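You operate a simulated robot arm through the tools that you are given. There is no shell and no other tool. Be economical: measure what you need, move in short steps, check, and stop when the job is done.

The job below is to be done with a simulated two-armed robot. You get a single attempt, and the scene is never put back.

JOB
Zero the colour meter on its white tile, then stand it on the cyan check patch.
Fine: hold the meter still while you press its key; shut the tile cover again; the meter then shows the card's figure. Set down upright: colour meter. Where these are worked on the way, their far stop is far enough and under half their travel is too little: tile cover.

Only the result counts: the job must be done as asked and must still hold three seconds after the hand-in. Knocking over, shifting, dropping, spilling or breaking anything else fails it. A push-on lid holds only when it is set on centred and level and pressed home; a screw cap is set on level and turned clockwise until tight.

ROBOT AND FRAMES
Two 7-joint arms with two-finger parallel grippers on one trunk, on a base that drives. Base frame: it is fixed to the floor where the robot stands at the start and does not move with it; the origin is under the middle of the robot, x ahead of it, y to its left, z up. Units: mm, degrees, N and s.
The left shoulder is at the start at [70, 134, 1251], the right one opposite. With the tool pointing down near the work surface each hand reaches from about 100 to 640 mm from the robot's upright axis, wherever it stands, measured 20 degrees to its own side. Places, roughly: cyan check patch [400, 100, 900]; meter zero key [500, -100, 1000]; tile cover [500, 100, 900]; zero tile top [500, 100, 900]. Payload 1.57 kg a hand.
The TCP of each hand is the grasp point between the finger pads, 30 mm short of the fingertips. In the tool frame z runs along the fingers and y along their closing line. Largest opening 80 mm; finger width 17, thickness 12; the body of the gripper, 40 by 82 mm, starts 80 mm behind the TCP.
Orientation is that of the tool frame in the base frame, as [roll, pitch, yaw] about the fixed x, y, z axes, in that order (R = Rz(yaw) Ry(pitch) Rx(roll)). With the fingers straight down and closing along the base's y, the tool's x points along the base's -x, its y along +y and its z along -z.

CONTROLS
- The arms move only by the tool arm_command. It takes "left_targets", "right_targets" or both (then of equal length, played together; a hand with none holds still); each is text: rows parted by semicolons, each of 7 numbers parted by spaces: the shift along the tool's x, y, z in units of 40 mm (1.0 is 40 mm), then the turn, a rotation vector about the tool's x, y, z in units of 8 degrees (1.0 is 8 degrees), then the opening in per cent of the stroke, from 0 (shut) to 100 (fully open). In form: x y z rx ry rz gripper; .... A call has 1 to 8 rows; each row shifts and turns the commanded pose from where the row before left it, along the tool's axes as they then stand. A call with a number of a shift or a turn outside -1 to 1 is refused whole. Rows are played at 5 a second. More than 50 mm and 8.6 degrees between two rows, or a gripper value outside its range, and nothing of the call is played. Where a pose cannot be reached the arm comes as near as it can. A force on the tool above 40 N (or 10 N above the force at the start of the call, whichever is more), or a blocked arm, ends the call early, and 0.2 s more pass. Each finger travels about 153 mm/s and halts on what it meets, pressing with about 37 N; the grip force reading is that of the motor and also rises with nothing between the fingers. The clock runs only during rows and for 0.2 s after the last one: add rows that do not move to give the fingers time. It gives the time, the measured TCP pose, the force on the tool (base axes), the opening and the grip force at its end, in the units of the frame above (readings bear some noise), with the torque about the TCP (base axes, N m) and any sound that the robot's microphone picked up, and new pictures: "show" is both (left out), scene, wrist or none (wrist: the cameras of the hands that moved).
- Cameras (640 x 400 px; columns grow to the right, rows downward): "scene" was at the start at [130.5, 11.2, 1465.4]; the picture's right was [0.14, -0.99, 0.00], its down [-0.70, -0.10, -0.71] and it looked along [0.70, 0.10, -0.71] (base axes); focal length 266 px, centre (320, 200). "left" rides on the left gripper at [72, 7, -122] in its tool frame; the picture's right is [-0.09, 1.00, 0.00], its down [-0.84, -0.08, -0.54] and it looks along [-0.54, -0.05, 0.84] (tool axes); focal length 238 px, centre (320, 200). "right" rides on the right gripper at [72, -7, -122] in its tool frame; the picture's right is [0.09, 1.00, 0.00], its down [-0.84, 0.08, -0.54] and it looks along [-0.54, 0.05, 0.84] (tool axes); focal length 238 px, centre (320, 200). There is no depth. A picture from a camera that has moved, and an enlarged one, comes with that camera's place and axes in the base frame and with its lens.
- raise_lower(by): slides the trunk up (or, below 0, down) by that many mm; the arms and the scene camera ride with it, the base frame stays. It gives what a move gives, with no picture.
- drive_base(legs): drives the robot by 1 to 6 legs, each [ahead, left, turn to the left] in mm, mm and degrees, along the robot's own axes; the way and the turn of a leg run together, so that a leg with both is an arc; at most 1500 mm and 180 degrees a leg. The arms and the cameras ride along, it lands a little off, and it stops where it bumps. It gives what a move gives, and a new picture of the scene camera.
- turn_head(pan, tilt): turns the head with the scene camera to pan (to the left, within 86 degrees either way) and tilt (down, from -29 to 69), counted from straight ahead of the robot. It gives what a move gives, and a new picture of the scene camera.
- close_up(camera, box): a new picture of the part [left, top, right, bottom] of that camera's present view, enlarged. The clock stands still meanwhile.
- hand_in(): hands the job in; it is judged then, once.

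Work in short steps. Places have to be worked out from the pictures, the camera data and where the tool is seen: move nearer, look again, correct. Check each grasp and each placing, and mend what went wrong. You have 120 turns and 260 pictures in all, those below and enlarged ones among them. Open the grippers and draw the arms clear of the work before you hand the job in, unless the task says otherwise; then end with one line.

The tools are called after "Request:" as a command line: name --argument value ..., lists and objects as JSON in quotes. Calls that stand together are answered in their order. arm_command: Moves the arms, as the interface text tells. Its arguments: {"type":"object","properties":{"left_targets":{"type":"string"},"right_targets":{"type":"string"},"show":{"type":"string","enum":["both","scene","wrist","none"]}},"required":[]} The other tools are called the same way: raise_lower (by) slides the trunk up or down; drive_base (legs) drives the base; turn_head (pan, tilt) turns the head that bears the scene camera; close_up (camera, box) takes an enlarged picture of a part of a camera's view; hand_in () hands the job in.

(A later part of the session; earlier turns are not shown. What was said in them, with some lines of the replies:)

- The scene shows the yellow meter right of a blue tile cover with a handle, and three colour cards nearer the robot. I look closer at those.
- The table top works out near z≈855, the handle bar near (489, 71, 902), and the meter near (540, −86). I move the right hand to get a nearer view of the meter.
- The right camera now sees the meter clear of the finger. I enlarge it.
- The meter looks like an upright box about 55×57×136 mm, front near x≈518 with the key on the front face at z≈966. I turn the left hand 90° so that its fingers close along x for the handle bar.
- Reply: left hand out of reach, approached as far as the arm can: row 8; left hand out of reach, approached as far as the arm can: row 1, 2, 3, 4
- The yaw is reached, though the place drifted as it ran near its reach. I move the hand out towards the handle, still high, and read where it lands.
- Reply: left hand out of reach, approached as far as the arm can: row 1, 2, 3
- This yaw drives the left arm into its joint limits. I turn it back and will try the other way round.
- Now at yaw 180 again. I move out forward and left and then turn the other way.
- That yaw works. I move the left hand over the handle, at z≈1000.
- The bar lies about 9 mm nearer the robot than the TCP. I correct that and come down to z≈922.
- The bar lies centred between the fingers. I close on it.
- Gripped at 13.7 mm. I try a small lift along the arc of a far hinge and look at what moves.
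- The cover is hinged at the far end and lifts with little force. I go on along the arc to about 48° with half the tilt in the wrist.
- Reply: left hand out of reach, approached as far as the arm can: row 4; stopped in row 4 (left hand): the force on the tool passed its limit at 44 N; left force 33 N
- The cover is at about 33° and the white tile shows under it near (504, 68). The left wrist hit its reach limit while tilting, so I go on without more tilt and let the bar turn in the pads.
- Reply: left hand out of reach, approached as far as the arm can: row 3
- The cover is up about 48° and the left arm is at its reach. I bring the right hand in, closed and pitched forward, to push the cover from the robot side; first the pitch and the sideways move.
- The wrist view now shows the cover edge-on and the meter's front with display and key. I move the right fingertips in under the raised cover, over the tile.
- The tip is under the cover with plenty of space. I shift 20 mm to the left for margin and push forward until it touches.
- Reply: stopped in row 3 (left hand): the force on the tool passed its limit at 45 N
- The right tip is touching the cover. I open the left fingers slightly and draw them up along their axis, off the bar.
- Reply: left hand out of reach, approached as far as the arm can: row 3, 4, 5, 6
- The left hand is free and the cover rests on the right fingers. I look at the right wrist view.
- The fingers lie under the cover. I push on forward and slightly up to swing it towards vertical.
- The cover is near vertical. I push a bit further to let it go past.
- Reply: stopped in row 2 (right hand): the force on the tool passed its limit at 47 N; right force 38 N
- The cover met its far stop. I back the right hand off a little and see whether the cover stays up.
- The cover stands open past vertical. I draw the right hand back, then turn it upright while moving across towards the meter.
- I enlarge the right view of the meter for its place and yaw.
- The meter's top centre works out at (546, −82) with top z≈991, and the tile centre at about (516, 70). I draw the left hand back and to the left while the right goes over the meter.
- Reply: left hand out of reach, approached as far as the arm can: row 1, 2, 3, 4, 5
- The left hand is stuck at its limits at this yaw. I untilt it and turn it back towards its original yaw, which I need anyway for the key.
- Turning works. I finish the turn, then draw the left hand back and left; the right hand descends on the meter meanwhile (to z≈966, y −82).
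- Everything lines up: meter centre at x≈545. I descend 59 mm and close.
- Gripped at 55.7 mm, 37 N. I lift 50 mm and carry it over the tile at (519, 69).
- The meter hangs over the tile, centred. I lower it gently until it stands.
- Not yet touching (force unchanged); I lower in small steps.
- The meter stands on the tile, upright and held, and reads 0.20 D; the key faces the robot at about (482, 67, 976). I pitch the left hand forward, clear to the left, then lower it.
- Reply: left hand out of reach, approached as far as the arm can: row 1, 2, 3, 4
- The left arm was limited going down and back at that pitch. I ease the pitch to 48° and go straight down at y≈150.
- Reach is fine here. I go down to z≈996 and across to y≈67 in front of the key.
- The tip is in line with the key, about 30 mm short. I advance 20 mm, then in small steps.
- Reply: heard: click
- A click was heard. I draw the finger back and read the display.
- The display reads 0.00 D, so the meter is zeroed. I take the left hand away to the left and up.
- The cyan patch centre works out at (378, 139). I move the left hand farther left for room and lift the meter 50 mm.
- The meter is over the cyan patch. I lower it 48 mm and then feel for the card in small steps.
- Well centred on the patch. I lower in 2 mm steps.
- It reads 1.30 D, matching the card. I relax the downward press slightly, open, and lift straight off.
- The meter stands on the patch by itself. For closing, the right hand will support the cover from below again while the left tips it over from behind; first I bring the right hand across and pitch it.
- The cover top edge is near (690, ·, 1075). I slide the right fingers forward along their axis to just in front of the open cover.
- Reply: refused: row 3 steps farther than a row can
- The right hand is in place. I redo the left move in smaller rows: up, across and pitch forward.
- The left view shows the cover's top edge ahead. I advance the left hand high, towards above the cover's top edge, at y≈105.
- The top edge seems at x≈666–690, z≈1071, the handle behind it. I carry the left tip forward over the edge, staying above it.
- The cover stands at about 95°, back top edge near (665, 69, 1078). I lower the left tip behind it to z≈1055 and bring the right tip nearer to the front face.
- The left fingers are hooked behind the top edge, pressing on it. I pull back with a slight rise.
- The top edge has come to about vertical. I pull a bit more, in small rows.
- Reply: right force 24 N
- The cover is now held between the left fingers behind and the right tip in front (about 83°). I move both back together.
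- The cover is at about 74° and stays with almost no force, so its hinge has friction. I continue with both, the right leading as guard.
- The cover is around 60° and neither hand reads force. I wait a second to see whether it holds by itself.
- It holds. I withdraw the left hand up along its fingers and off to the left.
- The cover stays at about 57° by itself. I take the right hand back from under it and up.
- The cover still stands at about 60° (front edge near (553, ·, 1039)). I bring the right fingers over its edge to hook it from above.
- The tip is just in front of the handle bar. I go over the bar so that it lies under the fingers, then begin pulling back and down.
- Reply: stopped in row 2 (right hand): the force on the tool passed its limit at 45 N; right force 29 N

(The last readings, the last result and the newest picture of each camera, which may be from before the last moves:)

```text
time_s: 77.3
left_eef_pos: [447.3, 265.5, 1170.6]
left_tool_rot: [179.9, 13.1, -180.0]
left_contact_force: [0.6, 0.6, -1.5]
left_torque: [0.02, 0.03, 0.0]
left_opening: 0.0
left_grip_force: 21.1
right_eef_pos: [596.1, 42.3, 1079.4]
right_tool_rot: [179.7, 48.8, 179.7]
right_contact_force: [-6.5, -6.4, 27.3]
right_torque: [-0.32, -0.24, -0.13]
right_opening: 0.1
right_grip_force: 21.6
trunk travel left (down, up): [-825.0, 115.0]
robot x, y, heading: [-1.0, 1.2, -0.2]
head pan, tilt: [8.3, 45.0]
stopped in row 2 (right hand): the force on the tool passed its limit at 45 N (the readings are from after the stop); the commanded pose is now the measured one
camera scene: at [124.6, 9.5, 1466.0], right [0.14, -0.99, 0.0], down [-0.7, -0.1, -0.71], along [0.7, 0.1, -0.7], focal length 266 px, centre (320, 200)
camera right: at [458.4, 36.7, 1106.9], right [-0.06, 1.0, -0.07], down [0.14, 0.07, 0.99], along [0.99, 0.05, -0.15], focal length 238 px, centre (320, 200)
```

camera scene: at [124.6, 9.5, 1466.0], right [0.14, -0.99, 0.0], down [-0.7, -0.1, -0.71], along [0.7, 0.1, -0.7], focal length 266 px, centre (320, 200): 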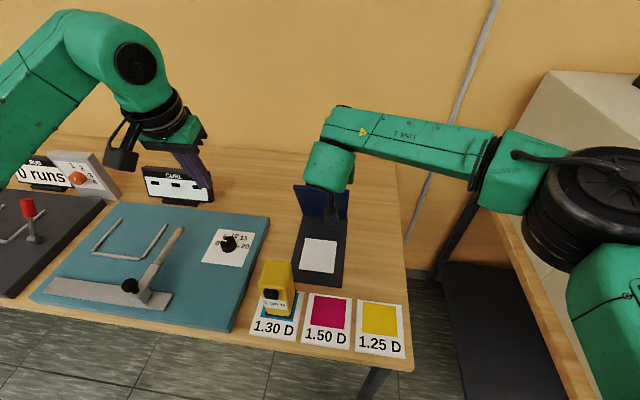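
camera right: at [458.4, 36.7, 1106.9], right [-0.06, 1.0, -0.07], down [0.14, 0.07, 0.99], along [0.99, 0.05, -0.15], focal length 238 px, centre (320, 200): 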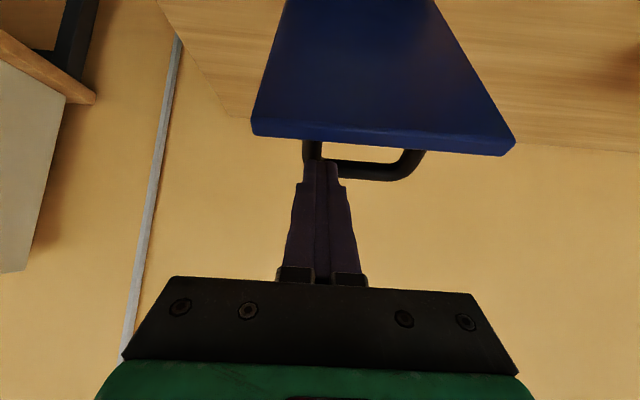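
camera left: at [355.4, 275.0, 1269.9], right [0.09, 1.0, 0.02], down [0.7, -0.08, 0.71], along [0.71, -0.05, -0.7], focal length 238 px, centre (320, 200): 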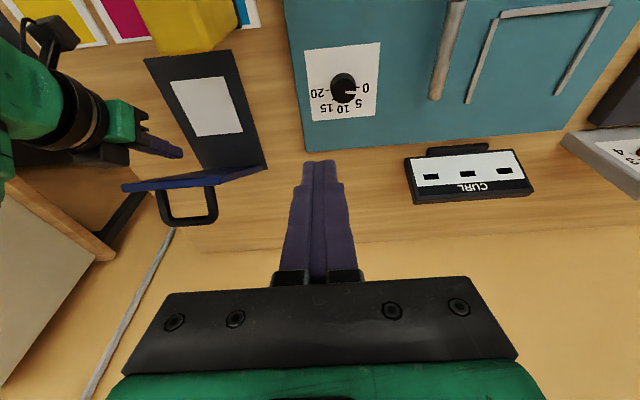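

The tip ran against the bar's end and nudged the cover up a little. I back off, shift right to y≈15 beside the handle, and hook the cover's edge there.

Request:
arm_command --right_targets "-0.1 0 -0.5 0 0 0 0;0 -0.7 0 0 0 0 0;0 0 0.5 0 0 0 0;0.3 0 0 0 0 0 0;0.25 0 0 0 0 0 0;0 0 0 0 0 0 0"

```text
time_s: 78.7
left_eef_pos: [451.4, 267.8, 1168.5]
left_tool_rot: [179.9, 12.7, -179.9]
left_contact_force: [-0.1, -0.1, 0.2]
left_torque: [0.0, 0.02, -0.05]
left_opening: 0.0
left_grip_force: 21.2
right_eef_pos: [587.0, 17.2, 1059.3]
right_tool_rot: [179.8, 48.0, -180.0]
right_contact_force: [-0.3, 0.0, -0.4]
right_torque: [0.03, -0.03, -0.03]
right_opening: 0.2
right_grip_force: 21.9
trunk travel left (down, up): [-825.0, 115.0]
robot x, y, heading: [-1.3, -1.6, 0.2]
head pan, tilt: [8.3, 45.0]
camera scene: at [130.7, 10.8, 1465.3], right [0.14, -0.99, 0.0], down [-0.7, -0.1, -0.71], along [0.7, 0.1, -0.71], focal length 266 px, centre (320, 200)
camera right: at [448.5, 10.1, 1087.7], right [-0.06, 1.0, -0.07], down [0.16, 0.08, 0.98], along [0.99, 0.05, -0.16], focal length 238 px, centre (320, 200)
```

scene: 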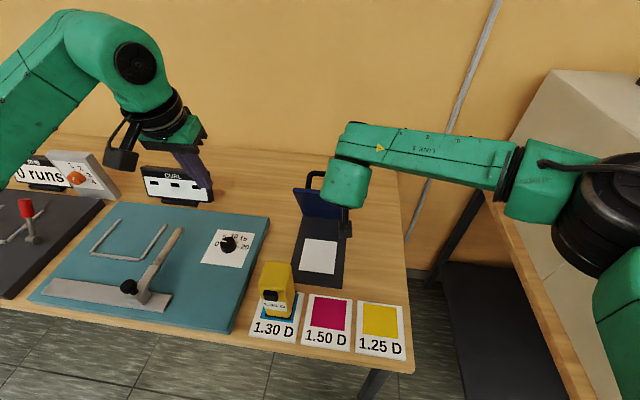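
right: 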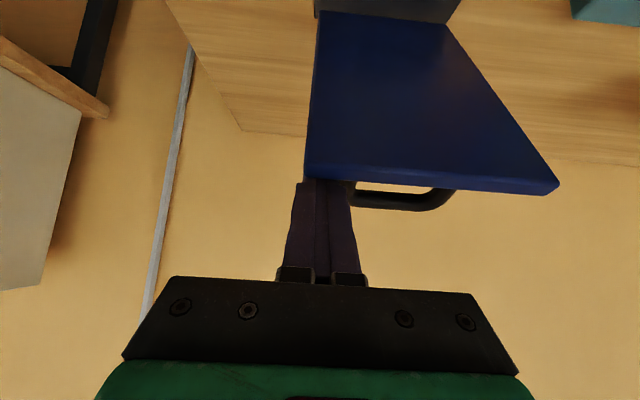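

The fingers are hooked over the cover's right front. I pull along its arc, 20° first.

Request:
arm_command --right_targets "0.42 0 -0.155 0 0 0 0;0.42 0 -0.155 0 0 0 0;0.43 0 -0.075 0 0 0 0;0.43 0 -0.075 0 0 0 0;0 0 0 0 0 0 0"

```text
time_s: 79.9
left_eef_pos: [451.8, 266.8, 1169.2]
left_tool_rot: [179.9, 12.8, 180.0]
left_contact_force: [0.2, -0.1, 0.5]
left_torque: [-0.01, -0.01, 0.0]
left_opening: 0.0
left_grip_force: 21.6
right_eef_pos: [526.5, 16.7, 1022.2]
right_tool_rot: [179.8, 48.0, -180.0]
right_contact_force: [0.1, -0.6, 0.5]
right_torque: [-0.02, 0.0, 0.01]
right_opening: 0.0
right_grip_force: 20.8
trunk travel left (down, up): [-825.0, 115.0]
robot x, y, heading: [-0.6, -3.3, -0.4]
head pan, tilt: [8.3, 45.0]
camera scene: at [130.2, 10.8, 1465.3], right [0.14, -0.99, 0.0], down [-0.7, -0.1, -0.71], along [0.7, 0.1, -0.71], focal length 266 px, centre (320, 200)
camera right: at [388.5, 10.8, 1049.7], right [-0.06, 1.0, -0.07], down [0.16, 0.08, 0.98], along [0.99, 0.05, -0.16], focal length 238 px, centre (320, 200)
```

scene: 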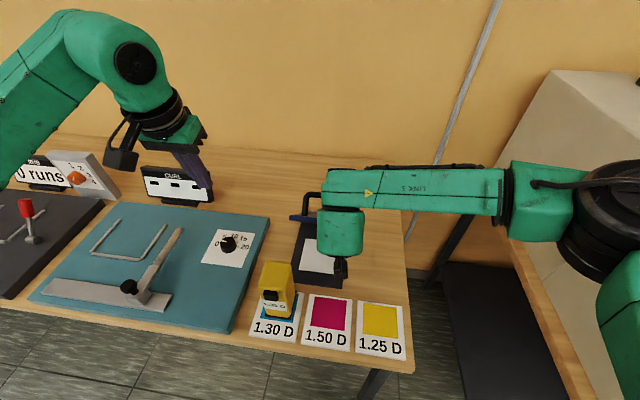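
right: 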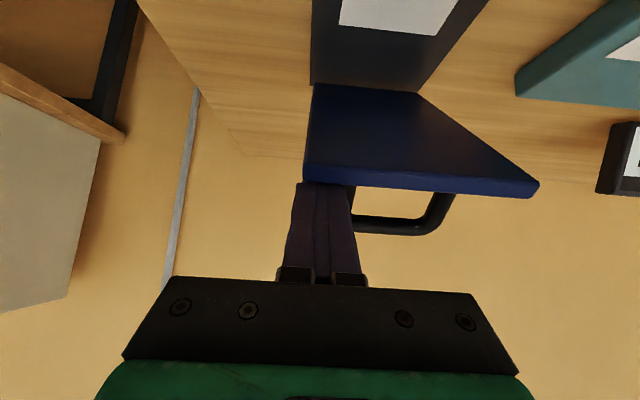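

It follows nicely, about 48° now. I continue down along the arc.

Request:
arm_command --right_targets "0.44 0 0 0 0 0 0;0.44 0 0 0 0 0 0;0.44 0 0.075 0 0 0 0;0.44 0 0.075 0 0 0 0;0 0 0 0 0 0 0"

```text
time_s: 81.1
left_eef_pos: [451.4, 267.6, 1168.9]
left_tool_rot: [179.9, 12.8, 180.0]
left_contact_force: [0.5, -0.1, -0.3]
left_torque: [0.01, 0.0, 0.0]
left_opening: 0.0
left_grip_force: 21.6
right_eef_pos: [484.9, 15.7, 964.3]
right_tool_rot: [179.8, 48.0, 179.9]
right_contact_force: [0.8, 0.1, 0.0]
right_torque: [-0.01, -0.01, 0.01]
right_opening: 0.2
right_grip_force: 21.0
trunk travel left (down, up): [-825.0, 115.0]
robot x, y, heading: [1.2, -3.2, -0.1]
head pan, tilt: [8.3, 45.0]
camera scene: at [130.2, 10.7, 1465.3], right [0.14, -0.99, 0.0], down [-0.7, -0.1, -0.71], along [0.7, 0.1, -0.71], focal length 266 px, centre (320, 200)
camera right: at [346.9, 9.8, 993.2], right [-0.06, 1.0, -0.07], down [0.16, 0.08, 0.98], along [0.99, 0.05, -0.16], focal length 238 px, centre (320, 200)
```

scene: 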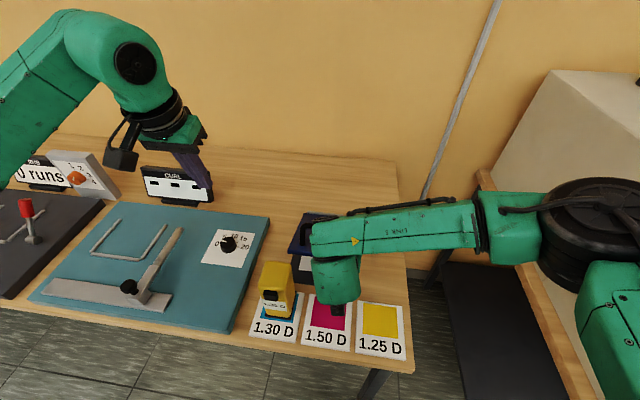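
right: 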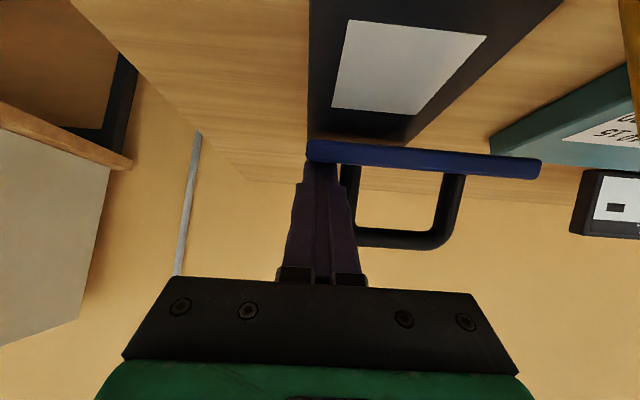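

The cover is near 27°. I press it on down along the arc.

Request:
arm_command --right_targets "0.415 0 0.155 0 0 0 0;0.415 0 0.155 0 0 0 0;0.385 0 0.22 0 0 0 0;0 0 0 0 0 0 0"

```text
time_s: 82.1
left_eef_pos: [450.6, 267.3, 1169.1]
left_tool_rot: [179.9, 12.9, -179.9]
left_contact_force: [-0.7, -1.1, 0.0]
left_torque: [0.01, 0.03, -0.02]
left_opening: 0.0
left_grip_force: 21.5
right_eef_pos: [467.8, 17.1, 913.9]
right_tool_rot: [179.9, 47.9, 180.0]
right_contact_force: [0.4, -0.3, -0.4]
right_torque: [0.0, 0.03, 0.02]
right_opening: 0.0
right_grip_force: 21.5
trunk travel left (down, up): [-825.0, 115.0]
robot x, y, heading: [1.5, 0.1, -0.2]
head pan, tilt: [8.3, 45.0]
camera scene: at [130.1, 10.8, 1465.4], right [0.14, -0.99, 0.0], down [-0.7, -0.1, -0.71], along [0.7, 0.1, -0.71], focal length 266 px, centre (320, 200)
camera right: at [329.0, 10.6, 942.0], right [-0.06, 1.0, -0.07], down [0.16, 0.08, 0.98], along [0.99, 0.05, -0.16], focal length 238 px, centre (320, 200)
```

scene: 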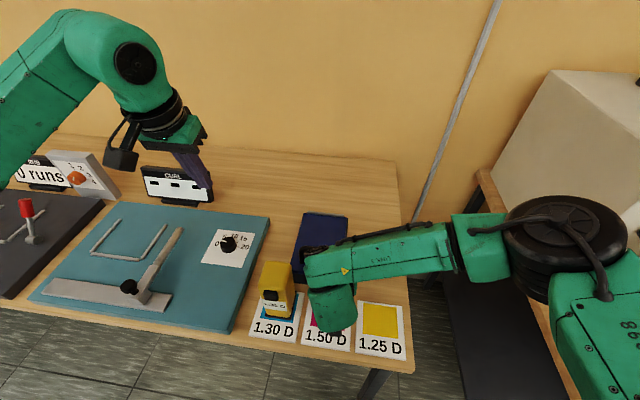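
right: 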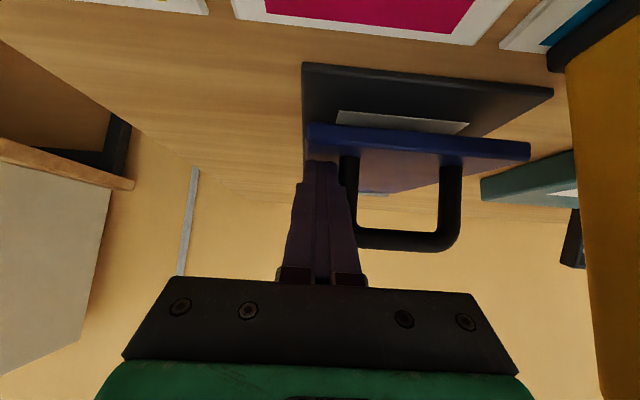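

Nearly shut (about 10°). I press straight down until I feel it seat.

Request:
arm_command --right_targets "0.186 0 0.16 0 0 0 0;0.186 0 0.16 0 0 0 0;0.1 0 0.085 0 0 0 0;0 0 0 0 0 0 0" --show "wrist"

```text
time_s: 83.1
left_eef_pos: [447.2, 266.6, 1171.7]
left_tool_rot: [179.8, 13.0, 180.0]
left_contact_force: [0.7, 0.1, 0.0]
left_torque: [0.0, 0.01, 0.0]
left_opening: 0.2
left_grip_force: 21.4
right_eef_pos: [467.3, 17.8, 895.0]
right_tool_rot: [179.7, 48.9, 179.8]
right_contact_force: [5.0, -0.3, 39.2]
right_torque: [0.02, -0.82, 0.2]
right_opening: 0.0
right_grip_force: 22.0
trunk travel left (down, up): [-825.0, 115.0]
robot x, y, heading: [-2.0, -2.8, -0.4]
head pan, tilt: [8.3, 45.0]
camera right: at [328.3, 10.4, 922.2], right [-0.06, 1.0, -0.07], down [0.14, 0.07, 0.99], along [0.99, 0.05, -0.15], focal length 238 px, centre (320, 200)
```

right: 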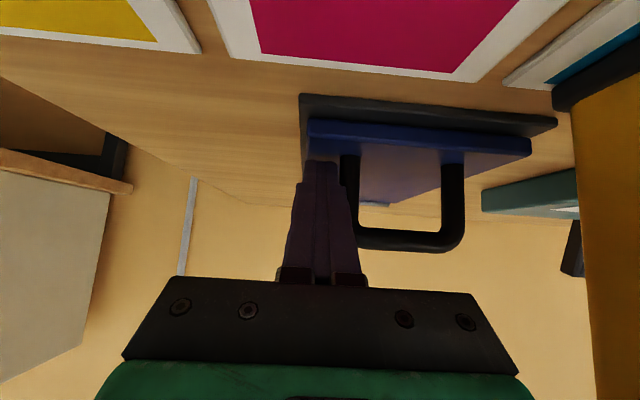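

It is seated at 39 N. I lift the right hand straight up and draw it back, unpitching.

Request:
arm_command --right_targets "-0.37 0 -0.33 0 0 0 0;-0.6 -0.1 -0.55 0 0 0 0;-0.7 -0.3 -0.65 0 0 0 0;-0.7 -0.3 -0.65 0 0 0 0;0 -0.6 -0.5 0 1 0 0;0 -0.7 -0.5 0 1 0 0;0 -0.7 0 0 1 0 0;0 -0.5 0 0 1 0 0"

Request:
close_up --camera "scene" --box '[230, 190, 410, 370]'

```text
time_s: 84.9
left_eef_pos: [453.0, 265.2, 1169.7]
left_tool_rot: [179.9, 12.7, -180.0]
left_contact_force: [-1.1, -0.2, 0.7]
left_torque: [0.02, -0.03, -0.01]
left_opening: 0.2
left_grip_force: 21.5
right_eef_pos: [438.9, -113.4, 1046.8]
right_tool_rot: [179.8, 16.0, -179.8]
right_contact_force: [0.9, 0.0, 0.7]
right_torque: [-0.03, 0.04, -0.03]
right_opening: 0.0
right_grip_force: 21.2
trunk travel left (down, up): [-825.0, 115.0]
robot x, y, heading: [-0.6, -1.1, -0.4]
head pan, tilt: [8.3, 45.0]
camera scene: at [130.8, 9.8, 1465.3], right [0.14, -0.99, 0.0], down [-0.7, -0.1, -0.71], along [0.7, 0.1, -0.71], focal length 266 px, centre (320, 200)
camera right: at [336.6, -120.0, 1144.4], right [-0.09, 1.0, -0.02], down [0.66, 0.08, 0.75], along [0.75, 0.05, -0.66], focal length 238 px, centre (320, 200)
```

scene: 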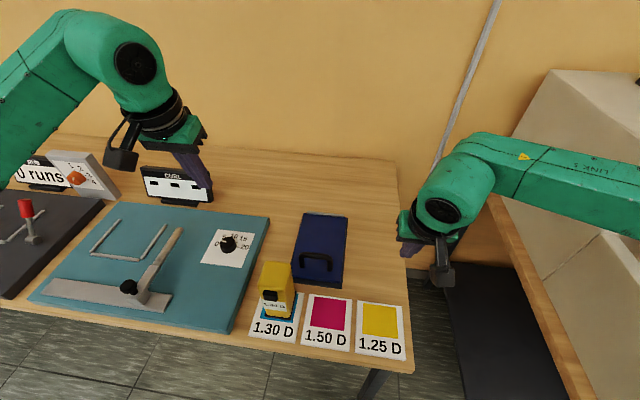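
right: 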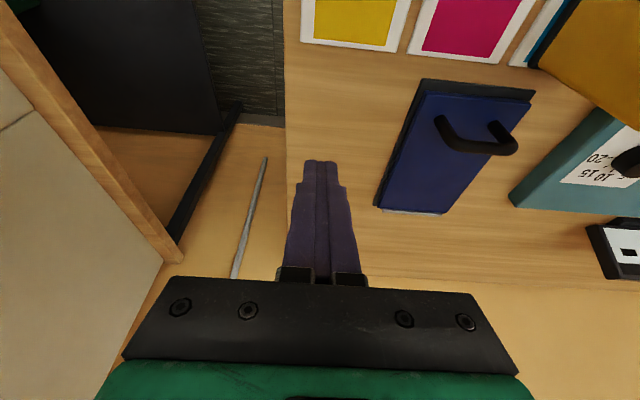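

```text
2.22 times, centred on (320, 280) of scene
camera zoom: at [130.8, 9.8, 1465.3], right [0.14, -0.99, 0.0], down [-0.7, -0.1, -0.71], along [0.7, 0.1, -0.71], focal length 591 px, centre (320, 22)
```

zoom: 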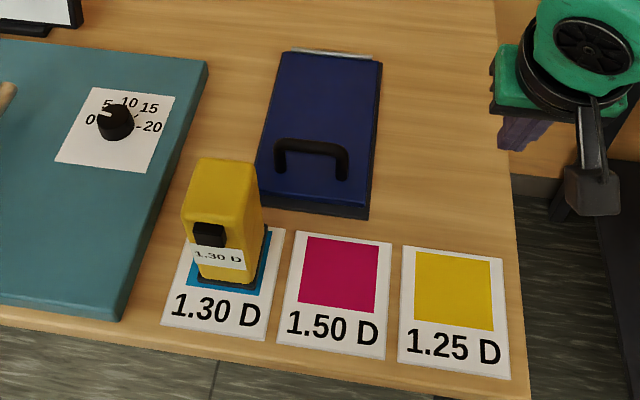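

The cover is shut like at the start, and the meter stands upright on the cyan patch showing 1.30 D. I open both grippers and raise the arms clear.

Request:
arm_command --left_targets "0 0 -0.8 0 0 0 100;0 0 -0.5 0 0 0 100;0 0 0 0 0 0 100" --right_targets "0 -0.3 -0.8 0 0 0 100;0 -0.3 -0.8 0 0 0 100;0 0 0 0 0 0 100" --show "scene"

Request:
close_up --camera "scene" --box '[240, 250, 310, 320]'

```text
time_s: 85.7
left_eef_pos: [440.2, 267.9, 1217.3]
left_tool_rot: [-179.9, 12.7, -179.9]
left_contact_force: [0.8, -0.9, -0.6]
left_torque: [0.0, -0.02, 0.01]
left_opening: 80.0
left_grip_force: 0.1
right_eef_pos: [421.4, -137.5, 1109.6]
right_tool_rot: [179.9, 16.0, -179.9]
right_contact_force: [0.4, 0.2, 0.6]
right_torque: [-0.02, 0.0, -0.03]
right_opening: 80.0
right_grip_force: 0.0
trunk travel left (down, up): [-825.0, 115.0]
robot x, y, heading: [0.8, 0.1, -0.2]
head pan, tilt: [8.3, 45.0]
camera scene: at [131.1, 11.7, 1465.2], right [0.14, -0.99, 0.0], down [-0.7, -0.1, -0.71], along [0.7, 0.1, -0.71], focal length 266 px, centre (320, 200)
```

scene: 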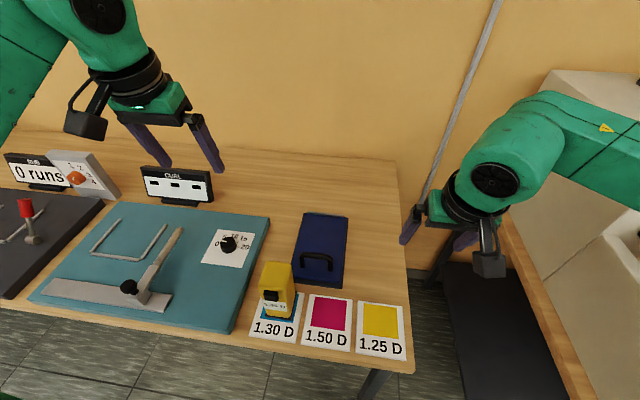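

```text
5.71 times, centred on (275, 285) of scene
camera zoom: at [131.1, 11.7, 1465.2], right [0.14, -0.99, 0.0], down [-0.7, -0.1, -0.71], along [0.7, 0.1, -0.71], focal length 1521 px, centre (577, -286)
```

zoom: 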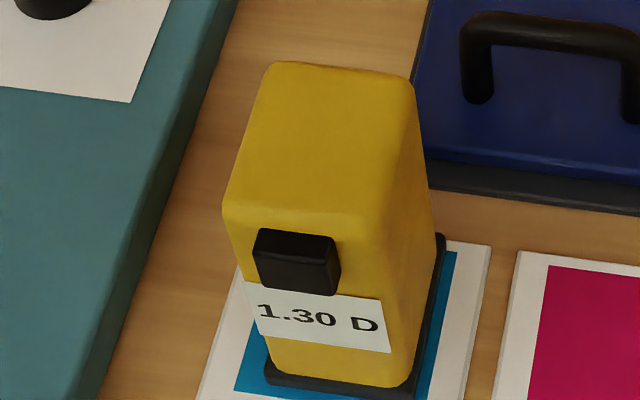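

Everything is as asked: the meter reads 1.30 D on the cyan patch, the cover is shut, and both hands are open and clear. I hand the job in.

Request:
hand_in

```text
The job is handed in.
```

The meter was zeroed on its white tile (it read 0.00 D), the tile cover is shut again, and the meter stands upright on the cyan patch showing 1.30 D, the card's figure.
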